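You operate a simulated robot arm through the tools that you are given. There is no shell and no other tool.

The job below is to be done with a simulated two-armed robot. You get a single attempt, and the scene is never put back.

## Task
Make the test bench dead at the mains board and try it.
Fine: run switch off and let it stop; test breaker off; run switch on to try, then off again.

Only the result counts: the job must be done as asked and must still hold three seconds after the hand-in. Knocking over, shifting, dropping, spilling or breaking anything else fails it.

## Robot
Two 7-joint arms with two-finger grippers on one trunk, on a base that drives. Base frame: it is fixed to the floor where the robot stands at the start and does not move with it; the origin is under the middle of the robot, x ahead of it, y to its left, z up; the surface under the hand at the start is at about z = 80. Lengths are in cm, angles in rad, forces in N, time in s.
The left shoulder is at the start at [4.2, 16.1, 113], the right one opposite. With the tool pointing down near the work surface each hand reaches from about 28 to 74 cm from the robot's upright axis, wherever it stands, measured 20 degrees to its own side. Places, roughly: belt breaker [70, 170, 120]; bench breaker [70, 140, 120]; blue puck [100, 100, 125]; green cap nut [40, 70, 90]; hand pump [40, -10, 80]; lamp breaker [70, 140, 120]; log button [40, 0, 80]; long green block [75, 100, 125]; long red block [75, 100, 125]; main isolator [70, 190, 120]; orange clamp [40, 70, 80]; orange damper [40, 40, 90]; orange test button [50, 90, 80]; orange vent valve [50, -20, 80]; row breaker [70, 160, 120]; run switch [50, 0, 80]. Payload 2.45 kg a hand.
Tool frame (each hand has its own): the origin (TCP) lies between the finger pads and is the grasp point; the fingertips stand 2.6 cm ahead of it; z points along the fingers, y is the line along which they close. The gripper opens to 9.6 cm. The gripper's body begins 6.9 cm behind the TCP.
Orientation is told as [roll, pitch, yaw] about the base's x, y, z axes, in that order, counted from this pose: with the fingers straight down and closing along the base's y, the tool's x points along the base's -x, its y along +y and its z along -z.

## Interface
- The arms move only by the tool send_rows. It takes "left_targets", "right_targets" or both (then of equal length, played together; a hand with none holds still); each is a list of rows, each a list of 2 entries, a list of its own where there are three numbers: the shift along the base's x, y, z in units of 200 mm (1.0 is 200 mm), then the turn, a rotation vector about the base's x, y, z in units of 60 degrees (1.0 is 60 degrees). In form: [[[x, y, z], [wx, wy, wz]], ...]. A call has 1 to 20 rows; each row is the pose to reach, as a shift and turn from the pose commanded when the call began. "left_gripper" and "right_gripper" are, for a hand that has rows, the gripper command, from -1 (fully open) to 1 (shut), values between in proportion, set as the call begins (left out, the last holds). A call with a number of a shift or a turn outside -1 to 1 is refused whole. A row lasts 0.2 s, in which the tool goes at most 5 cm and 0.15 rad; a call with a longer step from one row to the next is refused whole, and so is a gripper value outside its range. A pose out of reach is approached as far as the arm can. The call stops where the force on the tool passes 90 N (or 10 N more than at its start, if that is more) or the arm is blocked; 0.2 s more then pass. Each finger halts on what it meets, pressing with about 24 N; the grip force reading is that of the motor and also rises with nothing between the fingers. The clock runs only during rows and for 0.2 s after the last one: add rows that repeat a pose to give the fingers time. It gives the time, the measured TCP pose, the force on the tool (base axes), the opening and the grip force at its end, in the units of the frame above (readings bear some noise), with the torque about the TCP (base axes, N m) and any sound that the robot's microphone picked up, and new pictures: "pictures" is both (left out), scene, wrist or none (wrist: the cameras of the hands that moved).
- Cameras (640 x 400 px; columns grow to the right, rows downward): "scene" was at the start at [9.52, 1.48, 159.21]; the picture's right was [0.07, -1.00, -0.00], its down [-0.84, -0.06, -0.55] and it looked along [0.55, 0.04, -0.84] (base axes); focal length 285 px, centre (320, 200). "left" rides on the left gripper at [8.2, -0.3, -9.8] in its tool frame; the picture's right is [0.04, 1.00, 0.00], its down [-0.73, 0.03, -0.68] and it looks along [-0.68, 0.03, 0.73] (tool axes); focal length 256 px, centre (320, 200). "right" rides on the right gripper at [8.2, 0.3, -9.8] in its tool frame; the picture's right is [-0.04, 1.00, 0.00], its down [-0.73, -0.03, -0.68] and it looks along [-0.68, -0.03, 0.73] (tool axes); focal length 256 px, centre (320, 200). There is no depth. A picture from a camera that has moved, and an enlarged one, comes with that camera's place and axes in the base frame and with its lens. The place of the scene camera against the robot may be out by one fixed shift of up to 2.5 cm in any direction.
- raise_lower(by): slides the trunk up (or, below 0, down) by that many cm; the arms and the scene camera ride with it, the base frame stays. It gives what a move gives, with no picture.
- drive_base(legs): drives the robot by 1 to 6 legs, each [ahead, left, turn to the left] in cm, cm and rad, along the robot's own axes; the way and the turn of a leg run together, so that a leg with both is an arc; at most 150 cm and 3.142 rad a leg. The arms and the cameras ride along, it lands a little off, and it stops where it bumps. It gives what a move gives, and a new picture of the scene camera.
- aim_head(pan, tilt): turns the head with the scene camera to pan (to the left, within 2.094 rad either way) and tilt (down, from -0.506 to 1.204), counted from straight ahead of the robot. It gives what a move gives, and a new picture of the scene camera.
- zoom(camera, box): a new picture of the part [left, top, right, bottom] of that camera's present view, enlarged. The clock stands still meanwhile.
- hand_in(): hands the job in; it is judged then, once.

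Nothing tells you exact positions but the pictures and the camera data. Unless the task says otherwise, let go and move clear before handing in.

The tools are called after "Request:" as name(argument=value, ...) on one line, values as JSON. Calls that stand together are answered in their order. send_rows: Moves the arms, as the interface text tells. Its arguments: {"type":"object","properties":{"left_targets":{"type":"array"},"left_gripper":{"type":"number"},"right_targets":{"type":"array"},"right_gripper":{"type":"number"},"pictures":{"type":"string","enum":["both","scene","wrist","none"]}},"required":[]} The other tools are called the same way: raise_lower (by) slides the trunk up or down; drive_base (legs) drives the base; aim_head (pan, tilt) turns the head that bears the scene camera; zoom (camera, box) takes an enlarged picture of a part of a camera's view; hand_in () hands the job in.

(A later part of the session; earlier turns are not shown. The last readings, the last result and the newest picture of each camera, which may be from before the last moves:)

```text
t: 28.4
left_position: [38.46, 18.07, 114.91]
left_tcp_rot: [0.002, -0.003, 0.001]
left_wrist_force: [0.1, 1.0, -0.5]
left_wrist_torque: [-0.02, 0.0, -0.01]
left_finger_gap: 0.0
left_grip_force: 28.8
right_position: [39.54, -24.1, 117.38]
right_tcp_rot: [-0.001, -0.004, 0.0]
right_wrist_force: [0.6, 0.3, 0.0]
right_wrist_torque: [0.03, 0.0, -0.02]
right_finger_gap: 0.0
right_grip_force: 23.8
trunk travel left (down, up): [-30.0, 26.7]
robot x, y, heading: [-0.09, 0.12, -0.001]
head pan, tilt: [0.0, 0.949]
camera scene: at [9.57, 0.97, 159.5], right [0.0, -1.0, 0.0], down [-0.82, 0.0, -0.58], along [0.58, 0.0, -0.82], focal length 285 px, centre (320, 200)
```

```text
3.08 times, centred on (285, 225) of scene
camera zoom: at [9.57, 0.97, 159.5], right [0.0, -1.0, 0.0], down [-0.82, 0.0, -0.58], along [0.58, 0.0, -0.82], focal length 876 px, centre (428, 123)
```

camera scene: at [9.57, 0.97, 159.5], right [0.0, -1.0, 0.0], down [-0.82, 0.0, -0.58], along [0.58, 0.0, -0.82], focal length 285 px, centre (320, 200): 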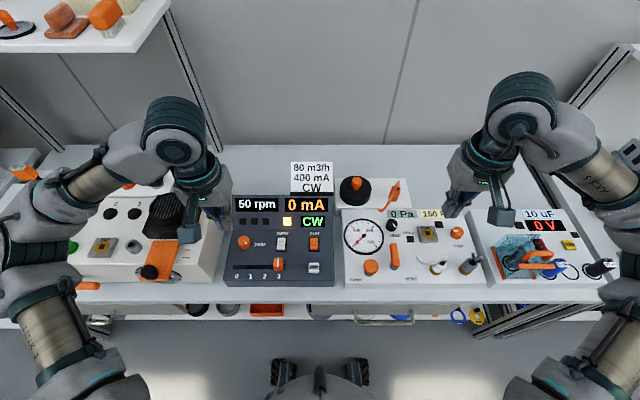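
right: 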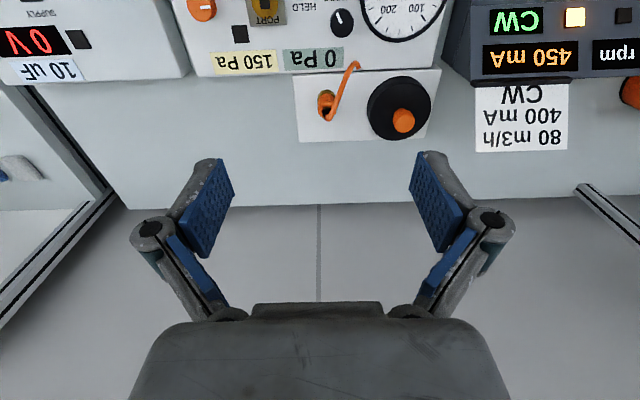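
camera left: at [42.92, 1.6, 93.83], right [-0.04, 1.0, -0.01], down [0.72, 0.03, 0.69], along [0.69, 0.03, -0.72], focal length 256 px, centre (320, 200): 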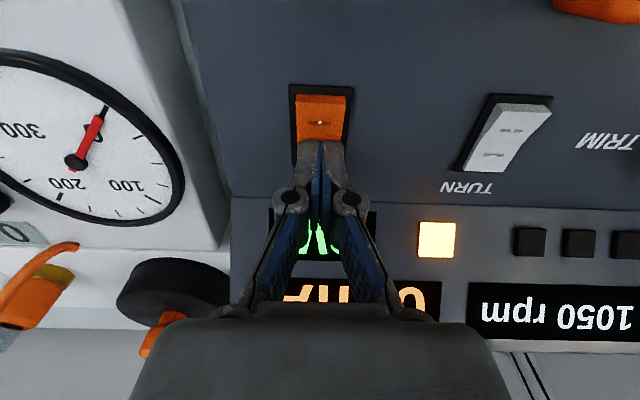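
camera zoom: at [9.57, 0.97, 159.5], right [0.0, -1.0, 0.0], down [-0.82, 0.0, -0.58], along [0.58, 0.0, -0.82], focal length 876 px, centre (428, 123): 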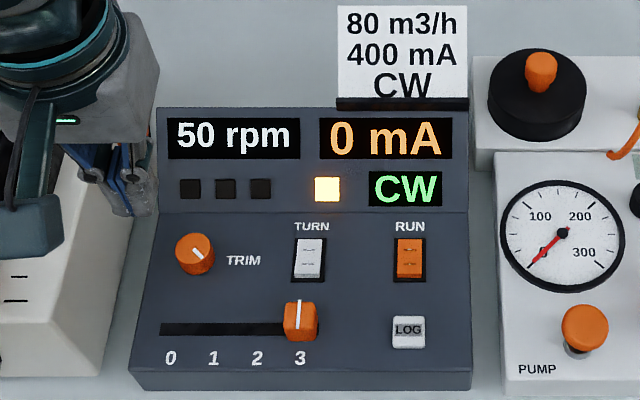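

50 rpm left; a little more waiting.

Request:
send_rows(left_targets=[[[0, 0, 0], [0, 0, 0]], [[0, 0, 0], [0, 0, 0]], [[0, 0, 0], [0, 0, 0]], [[0, 0, 0], [0, 0, 0]], [[0, 0, 0], [0, 0, 0]], [[0, 0, 0], [0, 0, 0]], [[0, 0, 0], [0, 0, 0]], [[0, 0, 0], [0, 0, 0]], [[0, 0, 0], [0, 0, 0]], [[0, 0, 0], [0, 0, 0]], [[0, 0, 0], [0, 0, 0]], [[0, 0, 0], [0, 0, 0]], [[0, 0, 0], [0, 0, 0]], [[0, 0, 0], [0, 0, 0]], [[0, 0, 0], [0, 0, 0]], [[0, 0, 0], [0, 0, 0]], [[0, 0, 0], [0, 0, 0]], [[0, 0, 0], [0, 0, 0]], [[0, 0, 0], [0, 0, 0]], [[0, 0, 0], [0, 0, 0]]], pictures="none")

Request:
zoom(camera="scene", box=[220, 160, 350, 290])

Request:
aim_head(pan=1.1, tilt=0.8)

```text
t: 32.6
left_position: [38.41, 18.06, 114.85]
left_tcp_rot: [-0.001, -0.004, 0.002]
left_wrist_force: [0.2, -0.2, -0.7]
left_wrist_torque: [0.04, -0.02, 0.02]
left_finger_gap: 0.0
left_grip_force: 28.5
right_position: [39.68, -24.09, 117.53]
right_tcp_rot: [0.001, -0.005, 0.0]
right_wrist_force: [0.1, -0.4, 0.3]
right_wrist_torque: [-0.01, 0.02, 0.0]
right_finger_gap: 0.0
right_grip_force: 24.5
trunk travel left (down, up): [-30.0, 26.7]
robot x, y, heading: [0.01, 0.03, 0.002]
head pan, tilt: [0.0, 0.949]
```

```text
3.08 times, centred on (285, 225) of scene
camera zoom: at [9.57, 0.97, 159.5], right [0.0, -1.0, 0.0], down [-0.82, 0.0, -0.58], along [0.58, 0.0, -0.82], focal length 876 px, centre (428, 123)
```

zoom: 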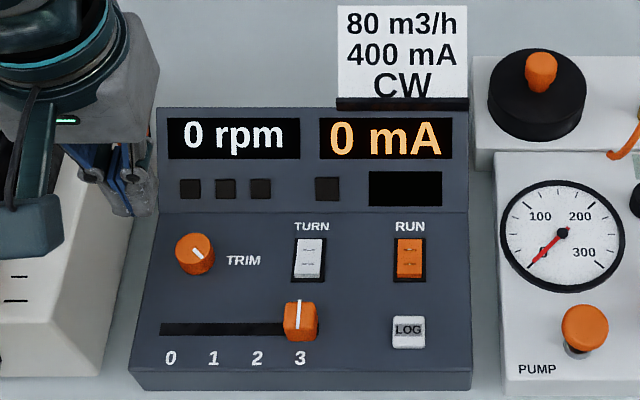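

```text
t: 33.9
left_position: [38.45, 18.13, 114.93]
left_tcp_rot: [-0.001, -0.002, 0.001]
left_wrist_force: [0.0, 0.3, 0.0]
left_wrist_torque: [0.01, 0.02, -0.01]
left_finger_gap: 0.01
left_grip_force: 28.4
right_position: [39.63, -24.02, 117.49]
right_tcp_rot: [-0.001, -0.003, -0.001]
right_wrist_force: [0.4, -0.1, 0.0]
right_wrist_torque: [0.03, 0.0, 0.0]
right_finger_gap: 0.03
right_grip_force: 24.5
trunk travel left (down, up): [-30.0, 26.7]
robot x, y, heading: [0.2, 0.11, 0.004]
head pan, tilt: [1.1, 0.799]
camera scene: at [5.97, 8.17, 160.67], right [0.89, -0.45, 0.0], down [-0.33, -0.64, -0.7], along [0.31, 0.62, -0.72], focal length 285 px, centre (320, 200)
```

scene: 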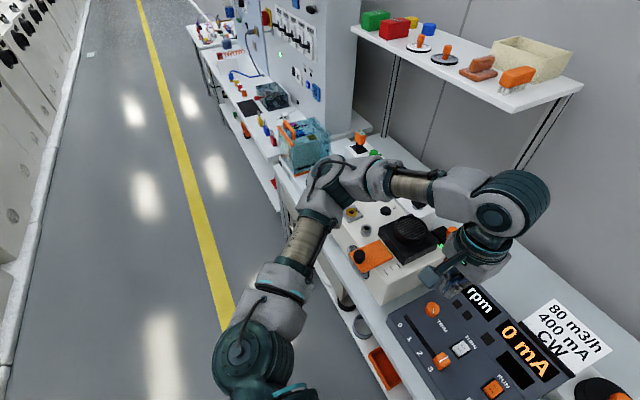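

The bench stands at 0 rpm, 0 mA. Now I back off a little and drive left along the aisle toward the mains board.

Request:
drive_base(legs=[[-6, 0, 0], [0, 110, 0]])

Request:
aim_head(pan=0.4, tilt=0.5)

```text
t: 40.2
left_position: [30.96, 130.23, 114.98]
left_tcp_rot: [0.007, -0.003, 0.021]
left_wrist_force: [-1.3, -1.5, -0.4]
left_wrist_torque: [0.02, -0.04, 0.01]
left_finger_gap: 0.0
left_grip_force: 28.0
right_position: [32.96, 88.29, 117.39]
right_tcp_rot: [0.008, -0.004, 0.019]
right_wrist_force: [-0.3, 0.3, -1.2]
right_wrist_torque: [0.03, -0.01, -0.03]
right_finger_gap: 0.02
right_grip_force: 24.1
trunk travel left (down, up): [-30.0, 26.7]
robot x, y, heading: [-7.28, 112.12, 0.018]
head pan, tilt: [1.1, 0.799]
camera scene: at [-1.22, 119.54, 160.71], right [0.9, -0.44, -0.01], down [-0.32, -0.64, -0.7], along [0.3, 0.63, -0.71], focal length 285 px, centre (320, 200)
```

scene: 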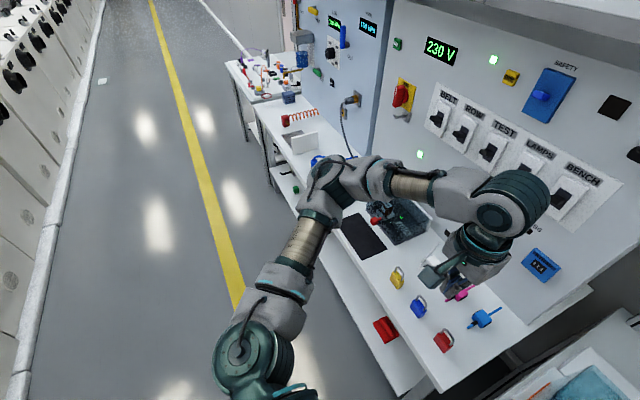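

```text
t: 41.3
left_position: [30.65, 130.94, 115.06]
left_tcp_rot: [0.003, -0.005, 0.019]
left_wrist_force: [0.1, -0.4, -0.3]
left_wrist_torque: [0.01, 0.02, 0.03]
left_finger_gap: 0.02
left_grip_force: 28.6
right_position: [32.52, 88.67, 117.58]
right_tcp_rot: [0.0, -0.005, 0.019]
right_wrist_force: [0.6, -0.6, 0.0]
right_wrist_torque: [-0.03, -0.04, 0.01]
right_finger_gap: 0.01
right_grip_force: 24.8
trunk travel left (down, up): [-30.0, 26.7]
robot x, y, heading: [-6.95, 112.0, 0.02]
head pan, tilt: [0.4, 0.499]
camera scene: at [3.56, 116.63, 163.25], right [0.41, -0.91, 0.0], down [-0.44, -0.19, -0.88], along [0.8, 0.36, -0.48], focal length 285 px, centre (320, 200)
```

scene: 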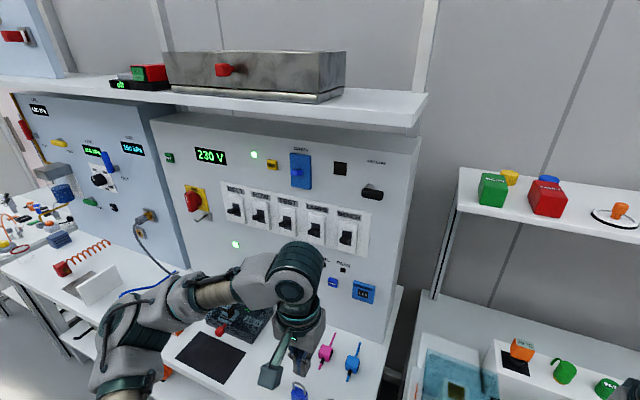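

The board carries five breakers, and the middle one looks labelled TEST. I enlarge to read labels and lever positions.

Request:
zoom(camera="scene", box=[160, 130, 400, 310])

Request:
zoom(camera="scene", box=[210, 175, 380, 265])

```text
2.22 times, centred on (280, 220) of scene
camera zoom: at [3.56, 116.63, 163.25], right [0.41, -0.91, 0.0], down [-0.44, -0.19, -0.88], along [0.8, 0.36, -0.48], focal length 633 px, centre (409, 156)
```

zoom: 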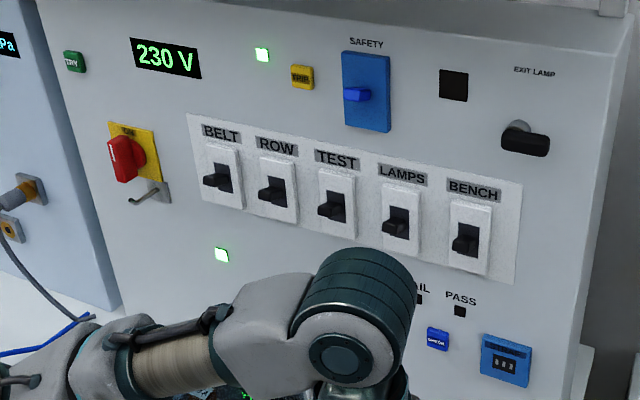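

```text
3.76 times, centred on (295, 220) of scene
camera zoom: at [3.56, 116.63, 163.25], right [0.41, -0.91, 0.0], down [-0.44, -0.19, -0.88], along [0.8, 0.36, -0.48], focal length 1072 px, centre (414, 125)
```

zoom: 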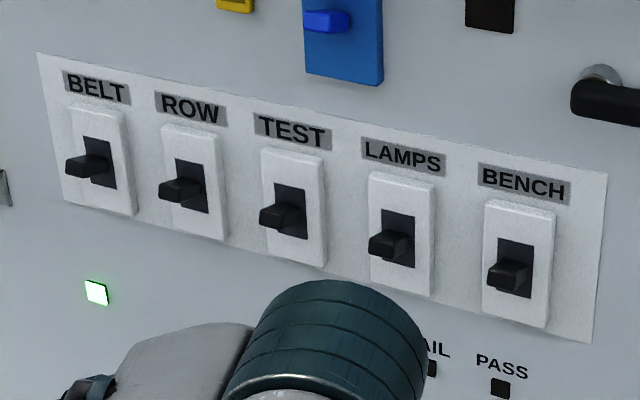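

The breakers read BELT, ROW, TEST, LAMPS, BENCH; the task names the test breaker, the middle one, which I place at about [62, 154, 118]. I drive a bit further left so the left hand faces it.

Request:
drive_base(legs=[[0, 22, -0.019]])

Request:
aim_head(pan=0.0, tilt=0.5)

Request:
zoom(camera="scene", box=[160, 120, 360, 260])

```text
t: 42.9
left_position: [30.76, 151.38, 115.0]
left_tcp_rot: [0.004, -0.005, 0.004]
left_wrist_force: [0.7, 0.7, 0.1]
left_wrist_torque: [-0.04, -0.03, 0.0]
left_finger_gap: 0.0
left_grip_force: 28.4
right_position: [32.07, 109.36, 117.46]
right_tcp_rot: [0.003, -0.005, 0.001]
right_wrist_force: [0.0, -0.5, -0.4]
right_wrist_torque: [-0.02, 0.0, -0.01]
right_finger_gap: 0.0
right_grip_force: 23.9
trunk travel left (down, up): [-30.0, 26.7]
robot x, y, heading: [-7.16, 133.7, -0.003]
head pan, tilt: [0.4, 0.499]
camera scene: at [3.4, 137.28, 163.26], right [0.39, -0.92, -0.01], down [-0.44, -0.18, -0.88], along [0.81, 0.35, -0.48], focal length 285 px, centre (320, 200)
```

scene: 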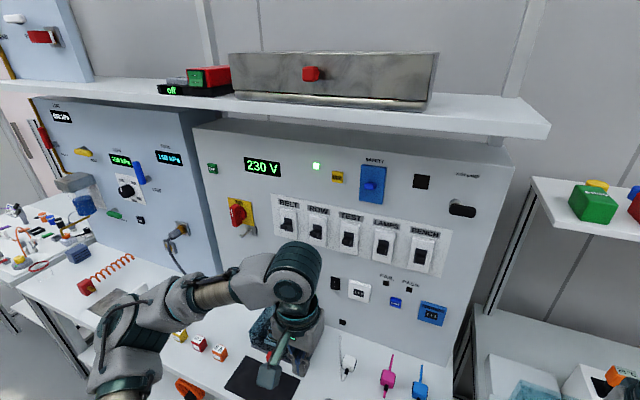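

```text
t: 43.8
left_position: [30.44, 151.57, 115.19]
left_tcp_rot: [0.0, -0.009, 0.002]
left_wrist_force: [-0.4, 0.4, -0.1]
left_wrist_torque: [0.03, -0.01, -0.04]
left_finger_gap: 0.0
left_grip_force: 28.4
right_position: [31.68, 109.64, 117.68]
right_tcp_rot: [0.001, -0.01, 0.001]
right_wrist_force: [0.5, 0.5, 0.3]
right_wrist_torque: [-0.04, 0.01, 0.03]
right_finger_gap: 0.01
right_grip_force: 24.1
trunk travel left (down, up): [-30.0, 26.7]
robot x, y, heading: [-7.09, 133.48, -0.001]
head pan, tilt: [0.0, 0.499]
camera scene: at [4.08, 133.7, 163.24], right [0.0, -1.0, -0.01], down [-0.48, 0.0, -0.88], along [0.88, 0.0, -0.48], focal length 285 px, centre (320, 200)
```

scene: 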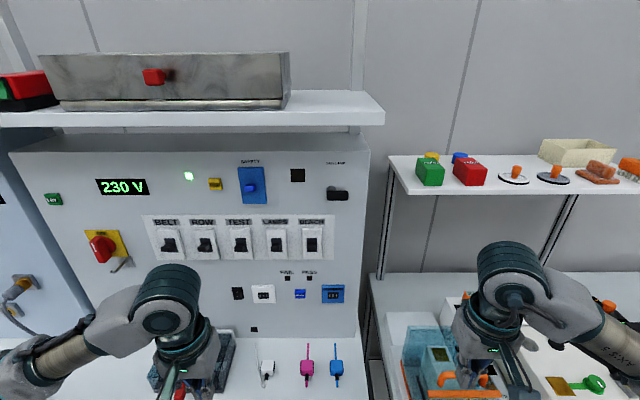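

```text
2.86 times, centred on (260, 190) of scene
camera zoom: at [4.08, 133.7, 163.24], right [0.0, -1.0, -0.01], down [-0.48, 0.0, -0.88], along [0.88, 0.0, -0.48], focal length 813 px, centre (491, 229)
```

zoom: 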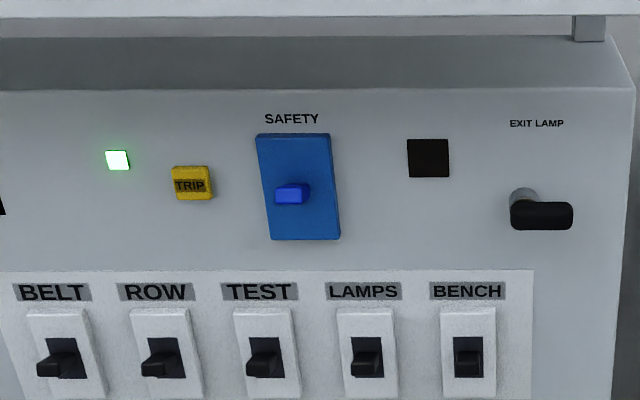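

The board is square ahead; TEST lever about [62, 154, 118] and seemingly up (on). I pitch the left hand forward by 60° to look at it from the front, kept off to the right of it.

Request:
send_rows(left_targets=[[[0, 0, 0], [0, -0.125, 0]], [[0.05, -0.05, 0], [0, -0.25, 0]], [[0.1, -0.1, 0], [0, -0.375, 0]], [[0.15, -0.15, 0.02], [0, -0.5, 0]], [[0.2, -0.2, 0.04], [0, -0.625, 0]], [[0.25, -0.25, 0.06], [0, -0.75, 0]], [[0.3, -0.3, 0.08], [0, -0.875, 0]], [[0.35, -0.3, 0.1], [0, -1, 0]], [[0.35, -0.3, 0.1], [0, -1, 0]]])

Request:
zoom(camera="left", box=[300, 150, 480, 300])

```text
t: 45.8
left_position: [37.57, 146.57, 116.93]
left_tcp_rot: [-0.014, -1.059, 0.012]
left_wrist_force: [-1.4, 0.6, 0.4]
left_wrist_torque: [0.03, 0.04, -0.05]
left_finger_gap: 0.01
left_grip_force: 27.9
right_position: [31.61, 110.45, 117.9]
right_tcp_rot: [-0.005, -0.007, 0.002]
right_wrist_force: [-0.2, -0.1, 1.0]
right_wrist_torque: [-0.01, 0.0, 0.03]
right_finger_gap: 0.0
right_grip_force: 23.9
trunk travel left (down, up): [-30.0, 26.7]
robot x, y, heading: [-7.31, 134.02, 0.004]
head pan, tilt: [0.0, 0.499]
camera scene: at [4.08, 134.98, 163.25], right [0.0, -1.0, 0.0], down [-0.48, 0.0, -0.88], along [0.88, 0.0, -0.48], focal length 285 px, centre (320, 200)
camera left: at [24.97, 146.2, 114.58], right [-0.02, 1.0, -0.04], down [-0.23, 0.04, 0.97], along [0.97, 0.03, 0.23], focal length 256 px, centre (320, 200)
```

scene: 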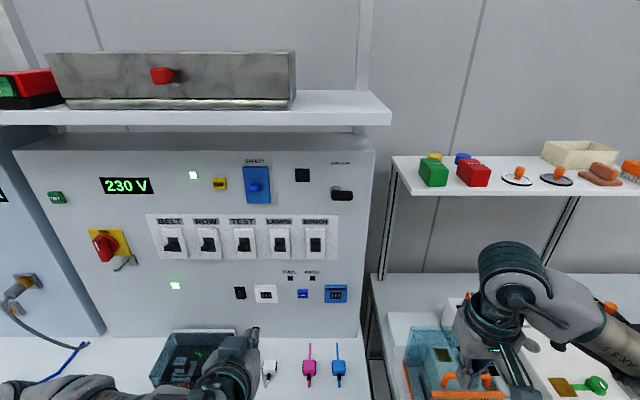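
left: 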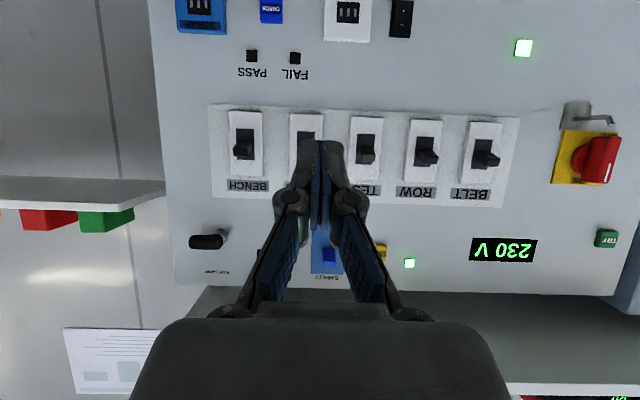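

```text
2.67 times, centred on (390, 225) of left
camera zoom: at [24.97, 146.2, 114.58], right [-0.02, 1.0, -0.04], down [-0.23, 0.04, 0.97], along [0.97, 0.03, 0.23], focal length 683 px, centre (133, 133)
```

zoom: 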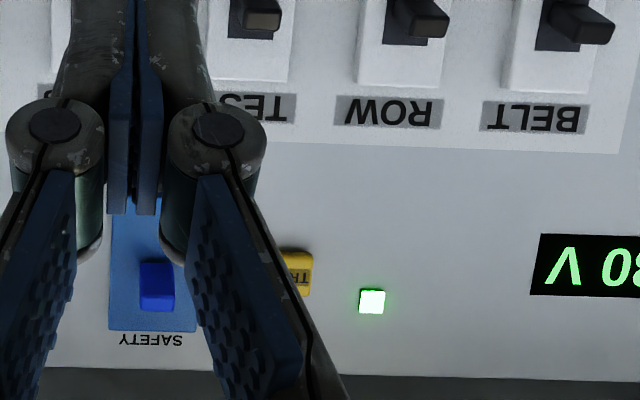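

All five levers lean toward their labels (up = on). I enlarge TEST for the lever's shape, then move sideways for a second view to get its depth.

Request:
zoom(camera="left", box=[330, 100, 410, 200])

Request:
send_rows(left_targets=[[[0, -0.2, 0.1], [0, 0, 0]], [[0.1, -0.35, 0.2], [0, 0, 0]], [[0.2, -0.5, 0.3], [0, 0, 0]], [[0.35, -0.5, 0.4], [0, 0, 0]], [[0.5, -0.5, 0.4], [0, 0, 0]], [[0.5, -0.5, 0.4], [0, 0, 0]]], pictures="wrist")

Request:
zoom(camera="left", box=[380, 40, 580, 200])

```text
4.00 times, centred on (370, 150) of left
camera zoom: at [24.97, 146.2, 114.58], right [-0.02, 1.0, -0.04], down [-0.23, 0.04, 0.97], along [0.97, 0.03, 0.23], focal length 1024 px, centre (120, 400)
```

zoom: 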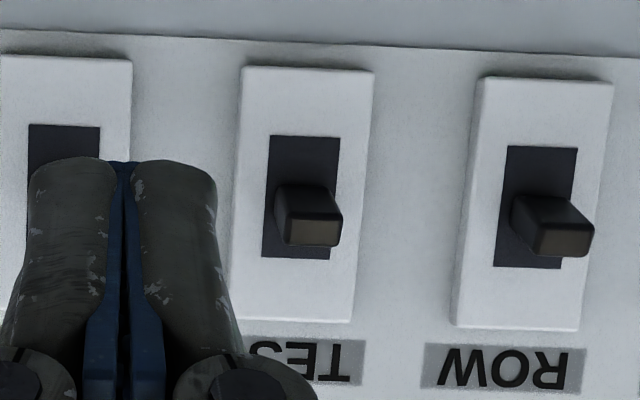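

```text
t: 47.2
left_position: [47.15, 135.68, 124.97]
left_tcp_rot: [-0.002, -1.055, 0.0]
left_wrist_force: [0.0, -0.7, -0.4]
left_wrist_torque: [-0.02, 0.02, 0.01]
left_finger_gap: 0.0
left_grip_force: 28.4
right_position: [31.55, 109.49, 117.75]
right_tcp_rot: [0.002, -0.009, 0.001]
right_wrist_force: [-0.4, -0.9, 1.3]
right_wrist_torque: [0.01, -0.01, -0.02]
right_finger_gap: 0.0
right_grip_force: 24.5
trunk travel left (down, up): [-30.0, 26.7]
robot x, y, heading: [-7.13, 133.43, 0.004]
head pan, tilt: [0.0, 0.499]
camera left: at [34.75, 135.52, 122.56], right [-0.02, 1.0, -0.04], down [-0.23, 0.03, 0.97], along [0.97, 0.03, 0.23], focal length 256 px, centre (320, 200)
```

left: 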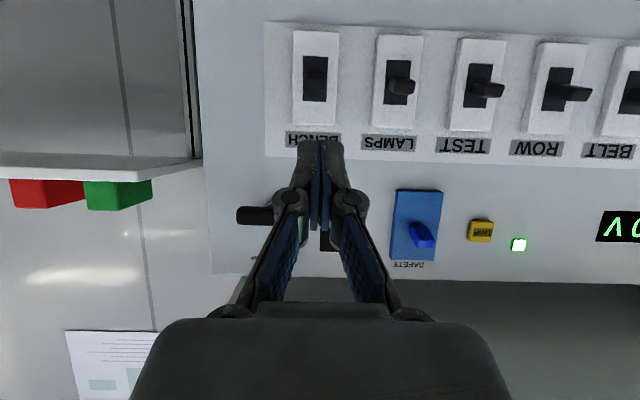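

```text
2.50 times, centred on (480, 120) of left
camera zoom: at [34.75, 135.52, 122.56], right [-0.02, 1.0, -0.04], down [-0.23, 0.03, 0.97], along [0.97, 0.03, 0.23], focal length 640 px, centre (-80, 400)
```

zoom: 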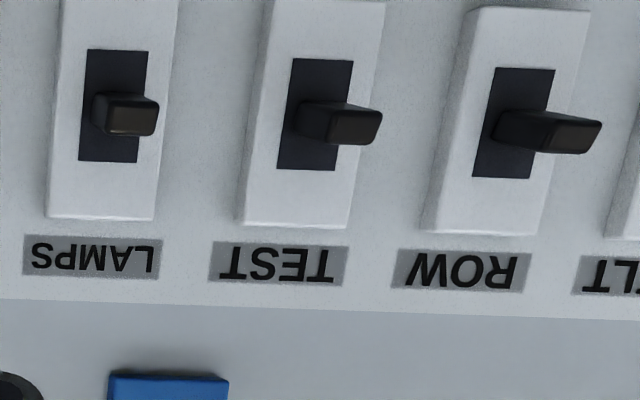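

By two views, the TEST slot is at [66.4, 154.4, 115.8] and its lever tip at [62.6, 154, 117.1]. I bring the closed fingers in front of it, slightly above, still clear.

Request:
send_rows(left_targets=[[[0, 0.2, 0.05], [0, 0, 0]], [[0, 0.4, 0.05], [0, 0, 0]], [[0.05, 0.6, 0.05], [0, 0, 0]], [[0.1, 0.8, 0.05], [0, 0, 0]], [[0.2, 0.92, 0.05], [0, 0, 0]], [[0.4, 0.92, 0.05], [0, 0, 0]], [[0.4, 0.92, 0.05], [0, 0, 0]], [[0.4, 0.92, 0.05], [0, 0, 0]]])

Request:
zoom(camera="left", box=[240, 60, 400, 180])

```text
t: 49.0
left_position: [55.48, 154.21, 126.06]
left_tcp_rot: [-0.007, -1.056, 0.006]
left_wrist_force: [0.5, -0.6, 0.5]
left_wrist_torque: [-0.02, 0.03, 0.01]
left_finger_gap: 0.0
left_grip_force: 29.0
right_position: [31.65, 109.9, 117.73]
right_tcp_rot: [-0.002, -0.009, 0.001]
right_wrist_force: [0.2, -0.5, 0.3]
right_wrist_torque: [0.01, -0.02, -0.03]
right_finger_gap: 0.0
right_grip_force: 23.9
trunk travel left (down, up): [-30.0, 26.7]
robot x, y, heading: [-7.29, 133.65, 0.005]
head pan, tilt: [0.0, 0.499]
camera scene: at [4.15, 134.5, 163.24], right [0.0, -1.0, 0.0], down [-0.48, 0.0, -0.88], along [0.88, 0.0, -0.48], focal length 285 px, centre (320, 200)
camera left: at [42.91, 154.06, 123.81], right [-0.02, 1.0, -0.04], down [-0.23, 0.03, 0.97], along [0.97, 0.03, 0.23], focal length 256 px, centre (320, 200)
```

scene: 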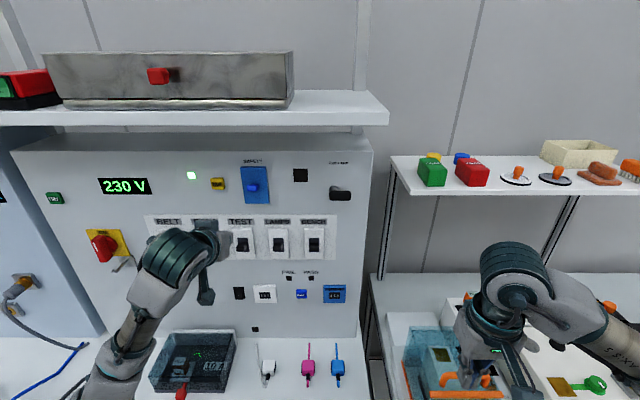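
left: 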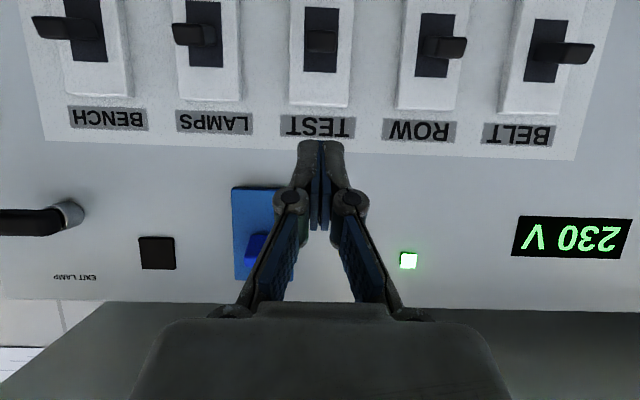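

```text
3.33 times, centred on (320, 120) of left
camera zoom: at [42.91, 154.06, 123.81], right [-0.02, 1.0, -0.04], down [-0.23, 0.03, 0.97], along [0.97, 0.03, 0.23], focal length 853 px, centre (320, 467)
```

zoom: 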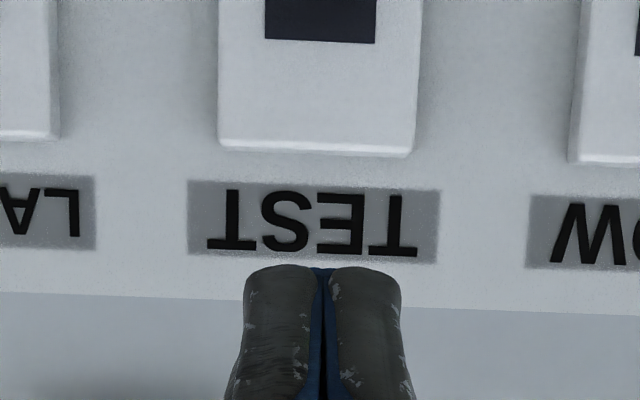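

Aligned in y with TEST. I go forward over the lever, then down to just above it.

Request:
send_rows(left_targets=[[[0.1, 0, 0], [0, 0, 0]], [[0.2, 0, 0], [0, 0, 0]], [[0.318, 0, 0], [0, 0, 0]], [[0.318, 0, -0.1], [0, 0, 0]], [[0.318, 0, -0.18], [0, 0, 0]], [[0.318, 0, -0.18], [0, 0, 0]], [[0.318, 0, -0.18], [0, 0, 0]]])

Request:
zoom(camera="left", box=[220, 60, 420, 210])

Request:
zoom(camera="scene", box=[180, 190, 320, 290])

```text
t: 50.6
left_position: [61.72, 154.4, 122.64]
left_tcp_rot: [-0.006, -1.057, 0.004]
left_wrist_force: [1.1, -0.4, -0.1]
left_wrist_torque: [0.01, 0.02, -0.02]
left_finger_gap: 0.01
left_grip_force: 28.6
right_position: [31.76, 109.81, 117.79]
right_tcp_rot: [-0.002, -0.008, 0.002]
right_wrist_force: [0.0, 0.2, 0.9]
right_wrist_torque: [-0.03, 0.0, 0.02]
right_finger_gap: 0.0
right_grip_force: 23.5
trunk travel left (down, up): [-30.0, 26.7]
robot x, y, heading: [-7.51, 133.51, 0.007]
head pan, tilt: [0.0, 0.499]
camera scene: at [4.21, 134.53, 163.23], right [0.0, -1.0, 0.0], down [-0.48, 0.0, -0.88], along [0.88, 0.0, -0.48], focal length 285 px, centre (320, 200)
camera left: at [49.17, 154.13, 120.23], right [-0.02, 1.0, -0.04], down [-0.23, 0.03, 0.97], along [0.97, 0.03, 0.23], focal length 256 px, centre (320, 200)
```

scene: 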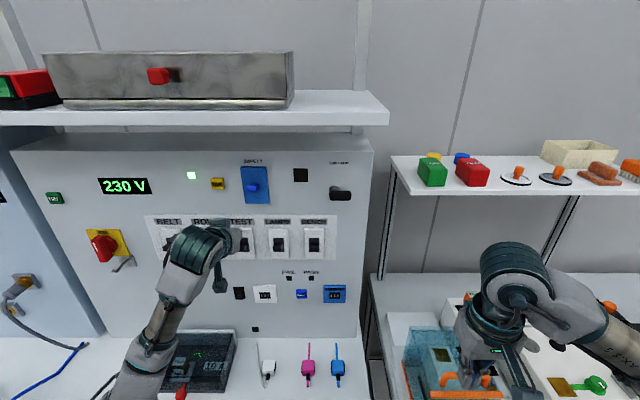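
left: 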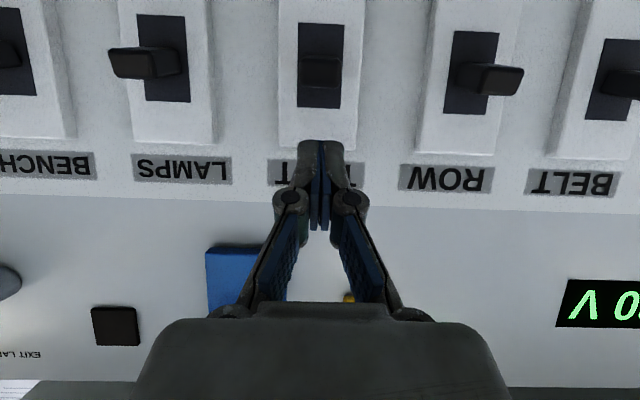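

```text
2.67 times, centred on (320, 135) of left
camera zoom: at [49.17, 154.13, 120.23], right [-0.02, 1.0, -0.04], down [-0.23, 0.03, 0.97], along [0.97, 0.03, 0.23], focal length 683 px, centre (320, 373)
```

zoom: 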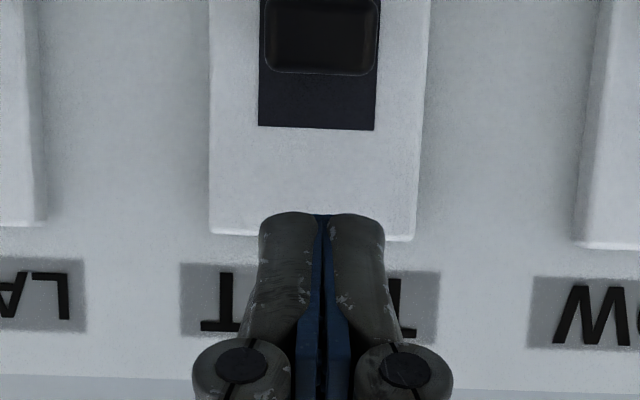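

```text
4.00 times, centred on (250, 240) of scene
camera zoom: at [4.21, 134.53, 163.23], right [0.0, -1.0, 0.0], down [-0.48, 0.0, -0.88], along [0.88, 0.0, -0.48], focal length 1139 px, centre (600, 40)
```

zoom: 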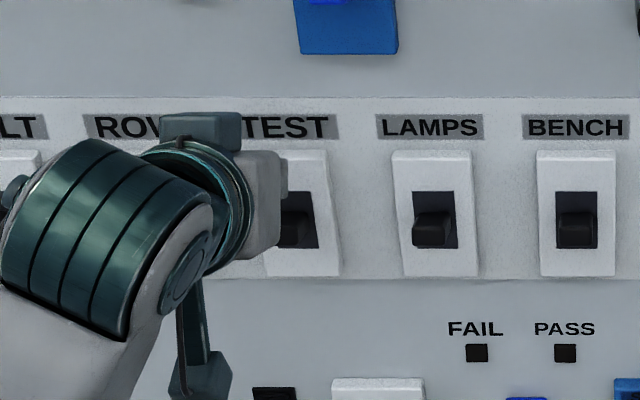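

The lever top is at z 117.8, and the finger's lower edge at 120.3, x 63.4. I lower onto it in small steps.

Request:
send_rows(left_targets=[[[0, 0, -0.06], [0, 0, 0]], [[0, 0, -0.11], [0, 0, 0]], [[0, 0, -0.13], [0, 0, 0]], [[0, 0, -0.15], [0, 0, 0]], [[0, 0, -0.17], [0, 0, 0]], [[0, 0, -0.19], [0, 0, 0]], [[0, 0, -0.19], [0, 0, 0]]])

Request:
zoom(camera="left", box=[220, 60, 420, 210])

```text
t: 52.2
left_position: [61.49, 154.35, 118.97]
left_tcp_rot: [-0.008, -1.059, 0.007]
left_wrist_force: [-16.2, 2.3, 6.2]
left_wrist_torque: [0.05, 0.14, 0.03]
left_finger_gap: 0.6
left_grip_force: 28.7
right_position: [31.36, 109.89, 117.92]
right_tcp_rot: [-0.003, -0.012, 0.003]
right_wrist_force: [-0.3, 0.5, -0.5]
right_wrist_torque: [0.01, -0.01, 0.03]
right_finger_gap: 0.0
right_grip_force: 23.7
trunk travel left (down, up): [-30.0, 26.7]
robot x, y, heading: [-7.12, 133.51, 0.002]
head pan, tilt: [0.0, 0.499]
camera scene: at [3.5, 134.59, 163.3], right [0.0, -1.0, 0.0], down [-0.48, 0.0, -0.88], along [0.88, 0.0, -0.48], focal length 285 px, centre (320, 200)
camera left: at [48.9, 154.12, 116.52], right [-0.02, 1.0, -0.04], down [-0.23, 0.03, 0.97], along [0.97, 0.03, 0.23], focal length 256 px, centre (320, 200)
```

scene: 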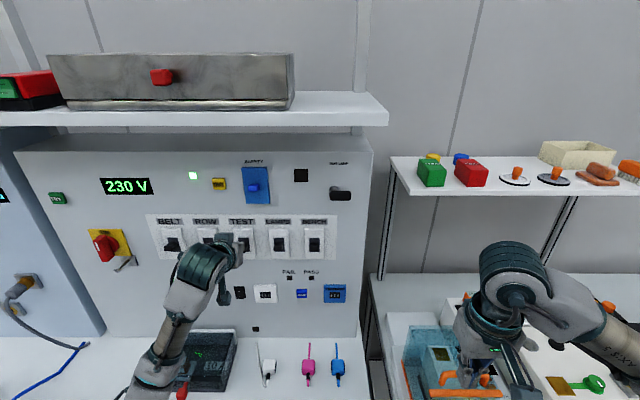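
left: 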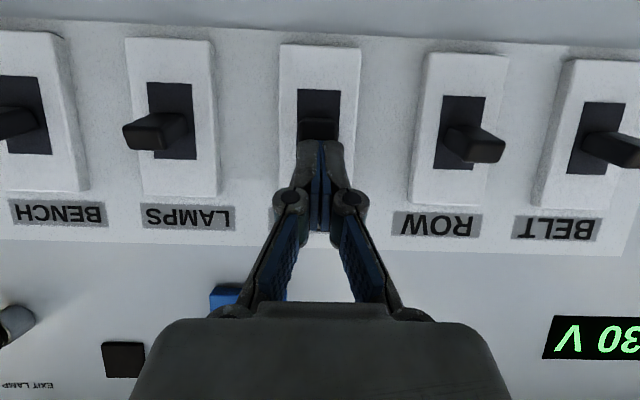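

```text
2.67 times, centred on (320, 135) of left
camera zoom: at [48.9, 154.12, 116.52], right [-0.02, 1.0, -0.04], down [-0.23, 0.03, 0.97], along [0.97, 0.03, 0.23], focal length 683 px, centre (320, 373)
```

zoom: 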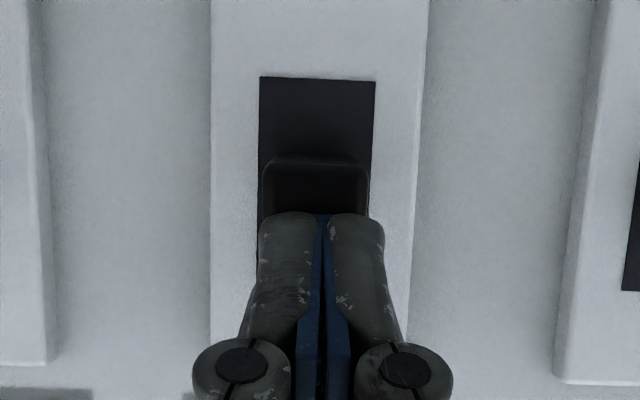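

The lever has begun to tilt, with only mild force. I keep pressing down, easing back slightly.

Request:
send_rows(left_targets=[[[-0.01, 0, -0.015], [0, 0, 0]], [[-0.015, 0, -0.03], [0, 0, 0]], [[-0.02, 0, -0.045], [0, 0, 0]], [[-0.02, 0, -0.06], [0, 0, 0]], [[-0.02, 0, -0.06], [0, 0, 0]]])

Request:
zoom(camera="left", box=[220, 60, 420, 210])

```text
t: 53.4
left_position: [61.36, 154.28, 117.49]
left_tcp_rot: [-0.008, -1.056, 0.006]
left_wrist_force: [-0.9, 0.3, 2.2]
left_wrist_torque: [0.01, 0.02, 0.0]
left_finger_gap: 0.6
left_grip_force: 28.1
right_position: [31.77, 109.87, 117.86]
right_tcp_rot: [-0.001, -0.009, 0.002]
right_wrist_force: [-0.4, 0.0, 0.4]
right_wrist_torque: [0.0, -0.01, 0.01]
right_finger_gap: 0.0
right_grip_force: 24.4
trunk travel left (down, up): [-30.0, 26.7]
robot x, y, heading: [-6.87, 133.25, 0.002]
head pan, tilt: [0.0, 0.499]
camera scene: at [4.12, 134.5, 163.24], right [0.0, -1.0, 0.0], down [-0.48, 0.0, -0.88], along [0.88, 0.0, -0.48], focal length 285 px, centre (320, 200)
camera left: at [48.86, 154.03, 115.12], right [-0.02, 1.0, -0.04], down [-0.23, 0.03, 0.97], along [0.97, 0.03, 0.23], focal length 256 px, centre (320, 200)
```

scene: 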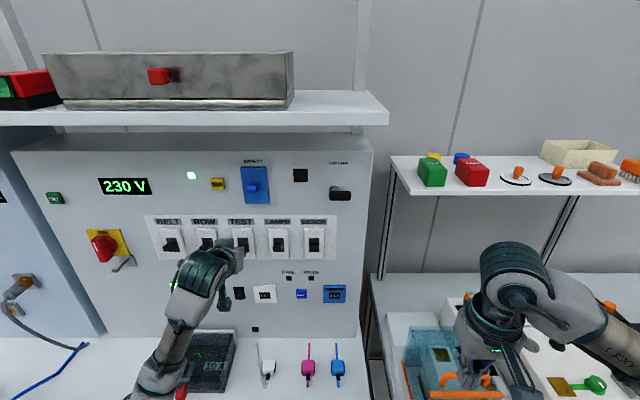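
left: 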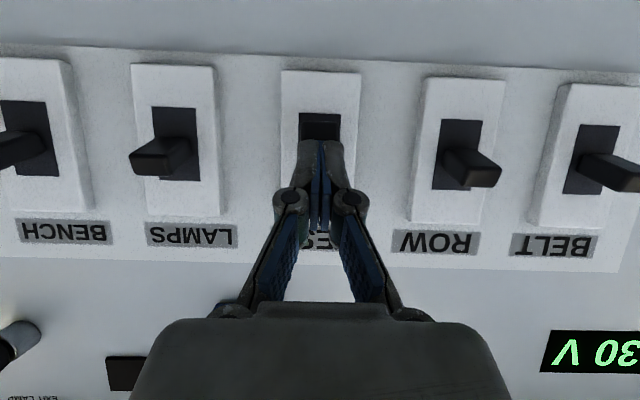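

```text
2.67 times, centred on (320, 135) of left
camera zoom: at [48.86, 154.03, 115.12], right [-0.02, 1.0, -0.04], down [-0.23, 0.03, 0.97], along [0.97, 0.03, 0.23], focal length 683 px, centre (320, 373)
```

zoom: 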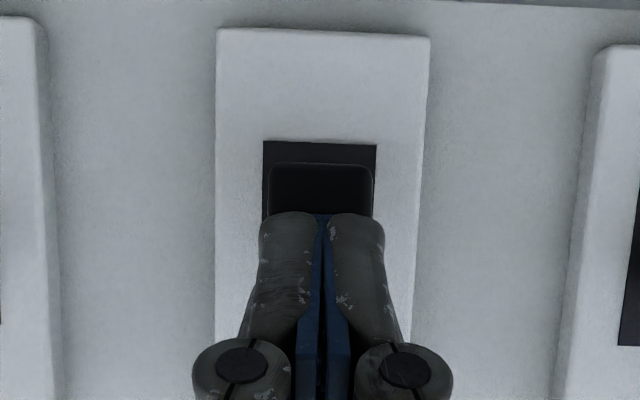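

The force has vanished and the lever tip sits low, so it seems to have snapped down. I back off to look.

Request:
send_rows(left_targets=[[[-0.05, 0, 0.05], [0, 0, 0]], [[-0.1, 0, 0.15], [0, 0, 0]], [[-0.3, 0, 0.2], [0, 0, 0]], [[-0.5, -0.1, 0.2], [0, 0, 0]], [[-0.7, -0.25, 0.2], [0, 0, 0]], [[-0.9, -0.35, 0.1], [0, 0, 0]], [[-1.0, -0.45, 0.0], [0, 0, 0]], [[-1.0, -0.45, 0.0], [0, 0, 0]]])

Request:
zoom(camera="left", box=[200, 60, 520, 260])

Request:
zoom(camera="scene", box=[60, 140, 380, 340])

```text
t: 55.2
left_position: [41.56, 144.98, 117.36]
left_tcp_rot: [-0.005, -1.056, 0.005]
left_wrist_force: [-0.1, -0.5, 0.2]
left_wrist_torque: [0.03, 0.0, 0.01]
left_finger_gap: 0.0
left_grip_force: 28.8
right_position: [31.75, 109.84, 117.64]
right_tcp_rot: [-0.001, -0.009, 0.001]
right_wrist_force: [-0.4, 0.1, -0.7]
right_wrist_torque: [0.02, 0.01, 0.0]
right_finger_gap: 0.03
right_grip_force: 23.8
trunk travel left (down, up): [-30.0, 26.7]
robot x, y, heading: [-7.28, 133.67, 0.002]
head pan, tilt: [0.0, 0.499]
camera scene: at [4.13, 134.45, 163.24], right [0.0, -1.0, 0.0], down [-0.48, 0.0, -0.88], along [0.88, 0.0, -0.48], focal length 285 px, centre (320, 200)
camera left: at [28.86, 144.74, 115.02], right [-0.02, 1.0, -0.04], down [-0.23, 0.03, 0.97], along [0.97, 0.03, 0.23], focal length 256 px, centre (320, 200)
```

scene: 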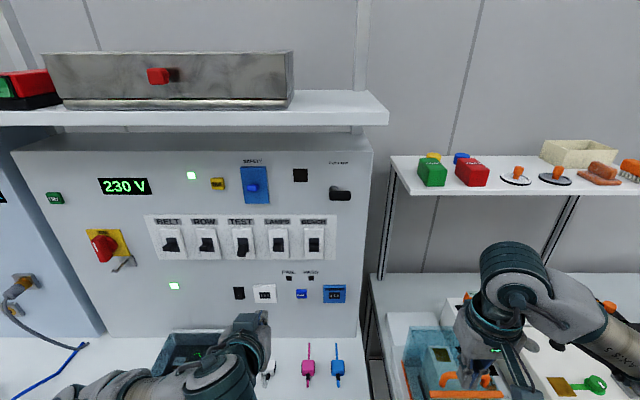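
left: 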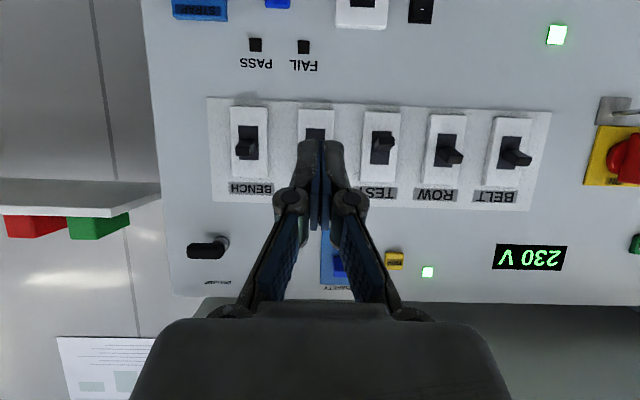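

```text
2.00 times, centred on (360, 160) of left
camera zoom: at [28.86, 144.74, 115.02], right [-0.02, 1.0, -0.04], down [-0.23, 0.03, 0.97], along [0.97, 0.03, 0.23], focal length 512 px, centre (240, 280)
```

zoom: 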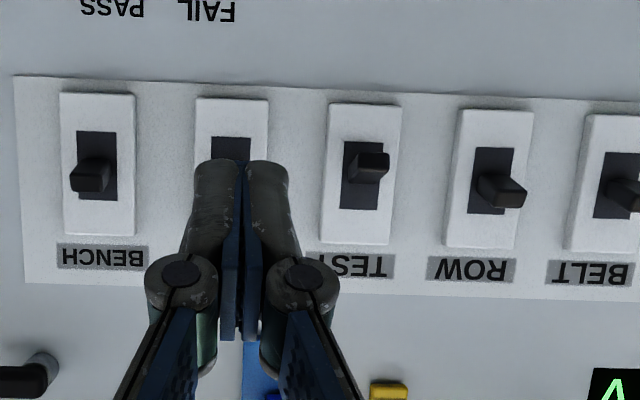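

```text
2.00 times, centred on (220, 240) of scene
camera zoom: at [4.13, 134.45, 163.24], right [0.0, -1.0, 0.0], down [-0.48, 0.0, -0.88], along [0.88, 0.0, -0.48], focal length 569 px, centre (520, 120)
```

zoom: 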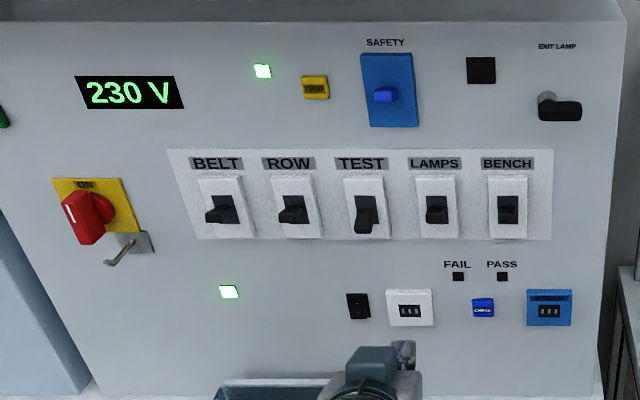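

TEST is now down (off), the other four unchanged. I turn the hand back down, tuck it, and drive back to the run switch.

Request:
send_rows(left_targets=[[[-0.05, 0, 0], [0, 0.125, 0]], [[-0.1, 0.05, 0], [0, 0.25, 0]], [[-0.15, 0.1, 0], [0, 0.375, 0]], [[-0.2, 0.15, 0], [0, 0.5, 0]], [[-0.25, 0.2, 0], [0, 0.625, 0]], [[-0.3, 0.25, 0], [0, 0.75, 0]], [[-0.35, 0.3, 0], [0, 0.875, 0]], [[-0.4, 0.3, -0.05], [0, 1, 0]], [[-0.4, 0.3, -0.05], [0, 1, 0]]], pictures="none")

Request:
drive_base(legs=[[0, -133, 0]])

Request:
aim_head(pan=0.0, tilt=0.95)

```text
t: 57.2
left_position: [33.36, 151.46, 116.45]
left_tcp_rot: [-0.002, -0.007, 0.006]
left_wrist_force: [-0.1, 0.2, -0.2]
left_wrist_torque: [0.01, 0.0, 0.0]
left_finger_gap: 0.02
left_grip_force: 29.3
right_position: [31.62, 109.9, 117.82]
right_tcp_rot: [-0.003, -0.007, 0.002]
right_wrist_force: [-0.1, 0.2, -0.6]
right_wrist_torque: [0.01, 0.02, 0.03]
right_finger_gap: 0.01
right_grip_force: 23.6
trunk travel left (down, up): [-30.0, 26.7]
robot x, y, heading: [-7.51, 133.56, -0.0]
head pan, tilt: [0.0, 0.499]
```

```text
t: 63.8
left_position: [32.93, 19.12, 116.43]
left_tcp_rot: [-0.005, -0.009, -0.012]
left_wrist_force: [-0.7, 0.1, 0.2]
left_wrist_torque: [0.0, -0.03, -0.01]
left_finger_gap: 0.0
left_grip_force: 28.6
right_position: [30.46, -22.39, 117.94]
right_tcp_rot: [-0.006, -0.009, -0.012]
right_wrist_force: [0.4, -0.4, 1.0]
right_wrist_torque: [0.0, -0.01, 0.0]
right_finger_gap: 0.02
right_grip_force: 23.7
trunk travel left (down, up): [-30.0, 26.7]
robot x, y, heading: [-7.81, 1.27, -0.015]
head pan, tilt: [0.0, 0.499]
camera scene: at [3.38, 2.94, 163.24], right [-0.01, -1.0, 0.0], down [-0.48, 0.0, -0.88], along [0.88, -0.01, -0.48], focal length 285 px, centre (320, 200)
```

scene: 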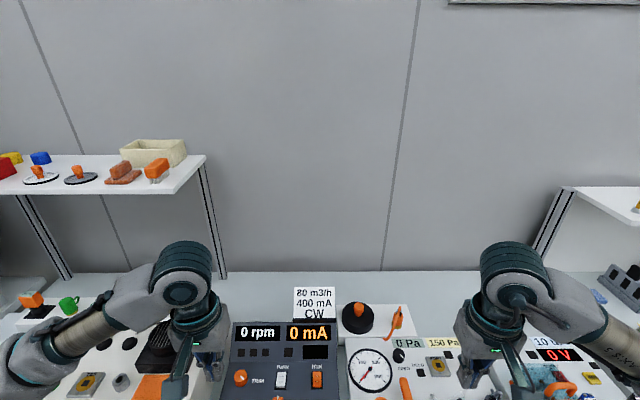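

```text
t: 64.7
left_position: [32.61, 18.74, 116.62]
left_tcp_rot: [-0.004, -0.013, -0.011]
left_wrist_force: [-0.7, 0.4, -0.5]
left_wrist_torque: [0.0, 0.0, -0.01]
left_finger_gap: 0.0
left_grip_force: 28.5
right_position: [30.16, -22.69, 118.02]
right_tcp_rot: [-0.006, -0.012, -0.013]
right_wrist_force: [0.1, 0.2, -0.8]
right_wrist_torque: [-0.02, 0.02, -0.03]
right_finger_gap: 0.02
right_grip_force: 24.5
trunk travel left (down, up): [-30.0, 26.7]
robot x, y, heading: [-7.96, 2.07, -0.012]
head pan, tilt: [0.0, 0.949]
camera scene: at [1.51, 2.56, 159.51], right [-0.01, -1.0, 0.0], down [-0.81, 0.01, -0.58], along [0.58, -0.01, -0.81], focal length 285 px, centre (320, 200)
```

scene: 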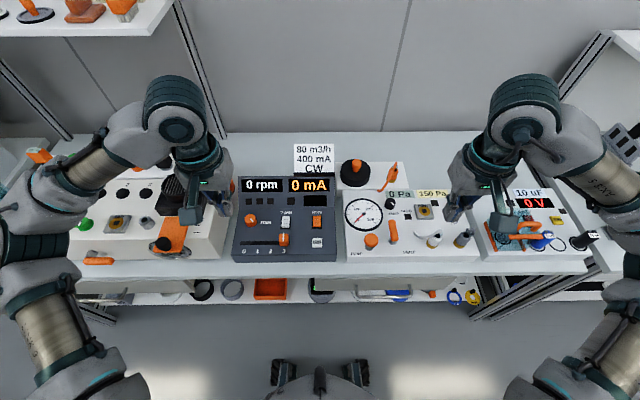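

Back at the panel, showing 0 rpm and 0 mA. I close the last few centimetres to the starting stance.

Request:
drive_base(legs=[[7, -1.5, 0.012]])

Request:
send_rows(left_targets=[[[0, 0, 0], [0, 0, 0]], [[0, 0, 0], [0, 0, 0]]], pictures="both")

```text
t: 65.8
left_position: [39.63, 18.11, 116.5]
left_tcp_rot: [-0.008, -0.013, -0.002]
left_wrist_force: [0.7, 0.5, 0.3]
left_wrist_torque: [-0.03, 0.09, -0.01]
left_finger_gap: 0.0
left_grip_force: 28.5
right_position: [37.5, -23.25, 118.21]
right_tcp_rot: [-0.009, -0.011, -0.001]
right_wrist_force: [-0.7, 0.2, -0.1]
right_wrist_torque: [-0.03, 0.04, 0.02]
right_finger_gap: 0.01
right_grip_force: 24.0
trunk travel left (down, up): [-30.0, 26.7]
robot x, y, heading: [-1.15, -0.46, -0.005]
head pan, tilt: [0.0, 0.949]
camera scene: at [8.31, 1.5, 159.53], right [0.0, -1.0, 0.0], down [-0.81, 0.0, -0.58], along [0.58, 0.0, -0.81], focal length 285 px, centre (320, 200)
```

scene: 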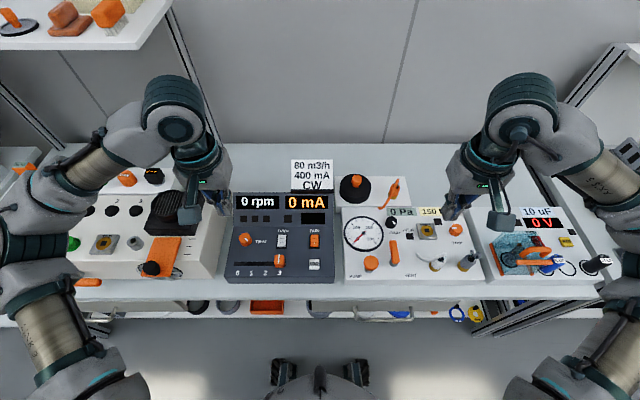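

```text
t: 66.4
left_position: [39.36, 17.15, 116.67]
left_tcp_rot: [-0.001, -0.014, -0.002]
left_wrist_force: [0.1, -0.8, 0.0]
left_wrist_torque: [0.02, -0.03, -0.01]
left_finger_gap: 0.0
left_grip_force: 28.6
right_position: [37.47, -24.3, 117.94]
right_tcp_rot: [0.0, -0.014, -0.001]
right_wrist_force: [-0.3, -0.2, 0.2]
right_wrist_torque: [0.04, 0.0, -0.03]
right_finger_gap: 0.0
right_grip_force: 24.1
trunk travel left (down, up): [-30.0, 26.7]
robot x, y, heading: [-0.97, 0.04, -0.002]
head pan, tilt: [0.0, 0.949]
camera scene: at [8.58, 0.08, 159.5], right [0.0, -1.0, 0.0], down [-0.82, 0.01, -0.58], along [0.58, 0.0, -0.82], focal length 285 px, centre (320, 200)
camera left: at [31.09, 16.91, 126.31], right [-0.04, 1.0, 0.0], down [0.72, 0.03, 0.69], along [0.69, 0.03, -0.73], focal length 256 px, centre (320, 200)
```

scene: 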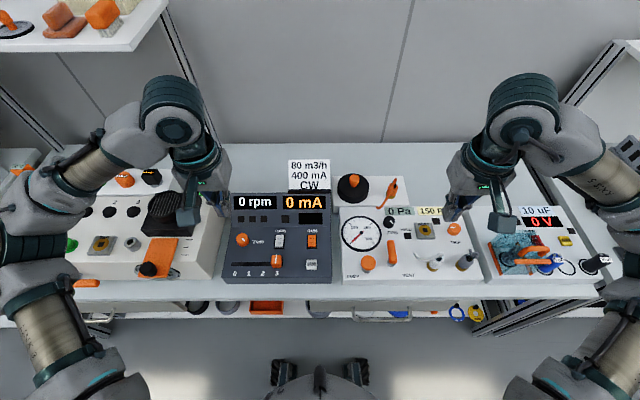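
left: 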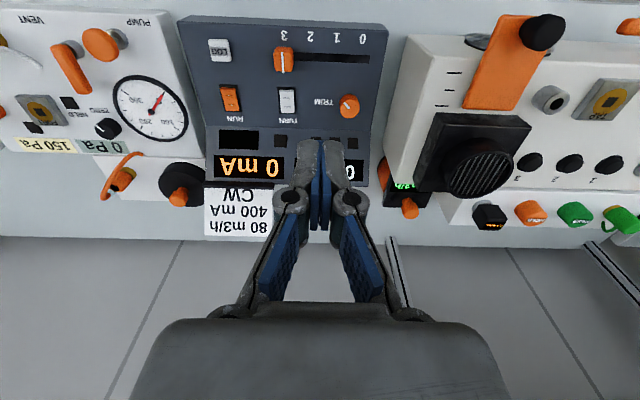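

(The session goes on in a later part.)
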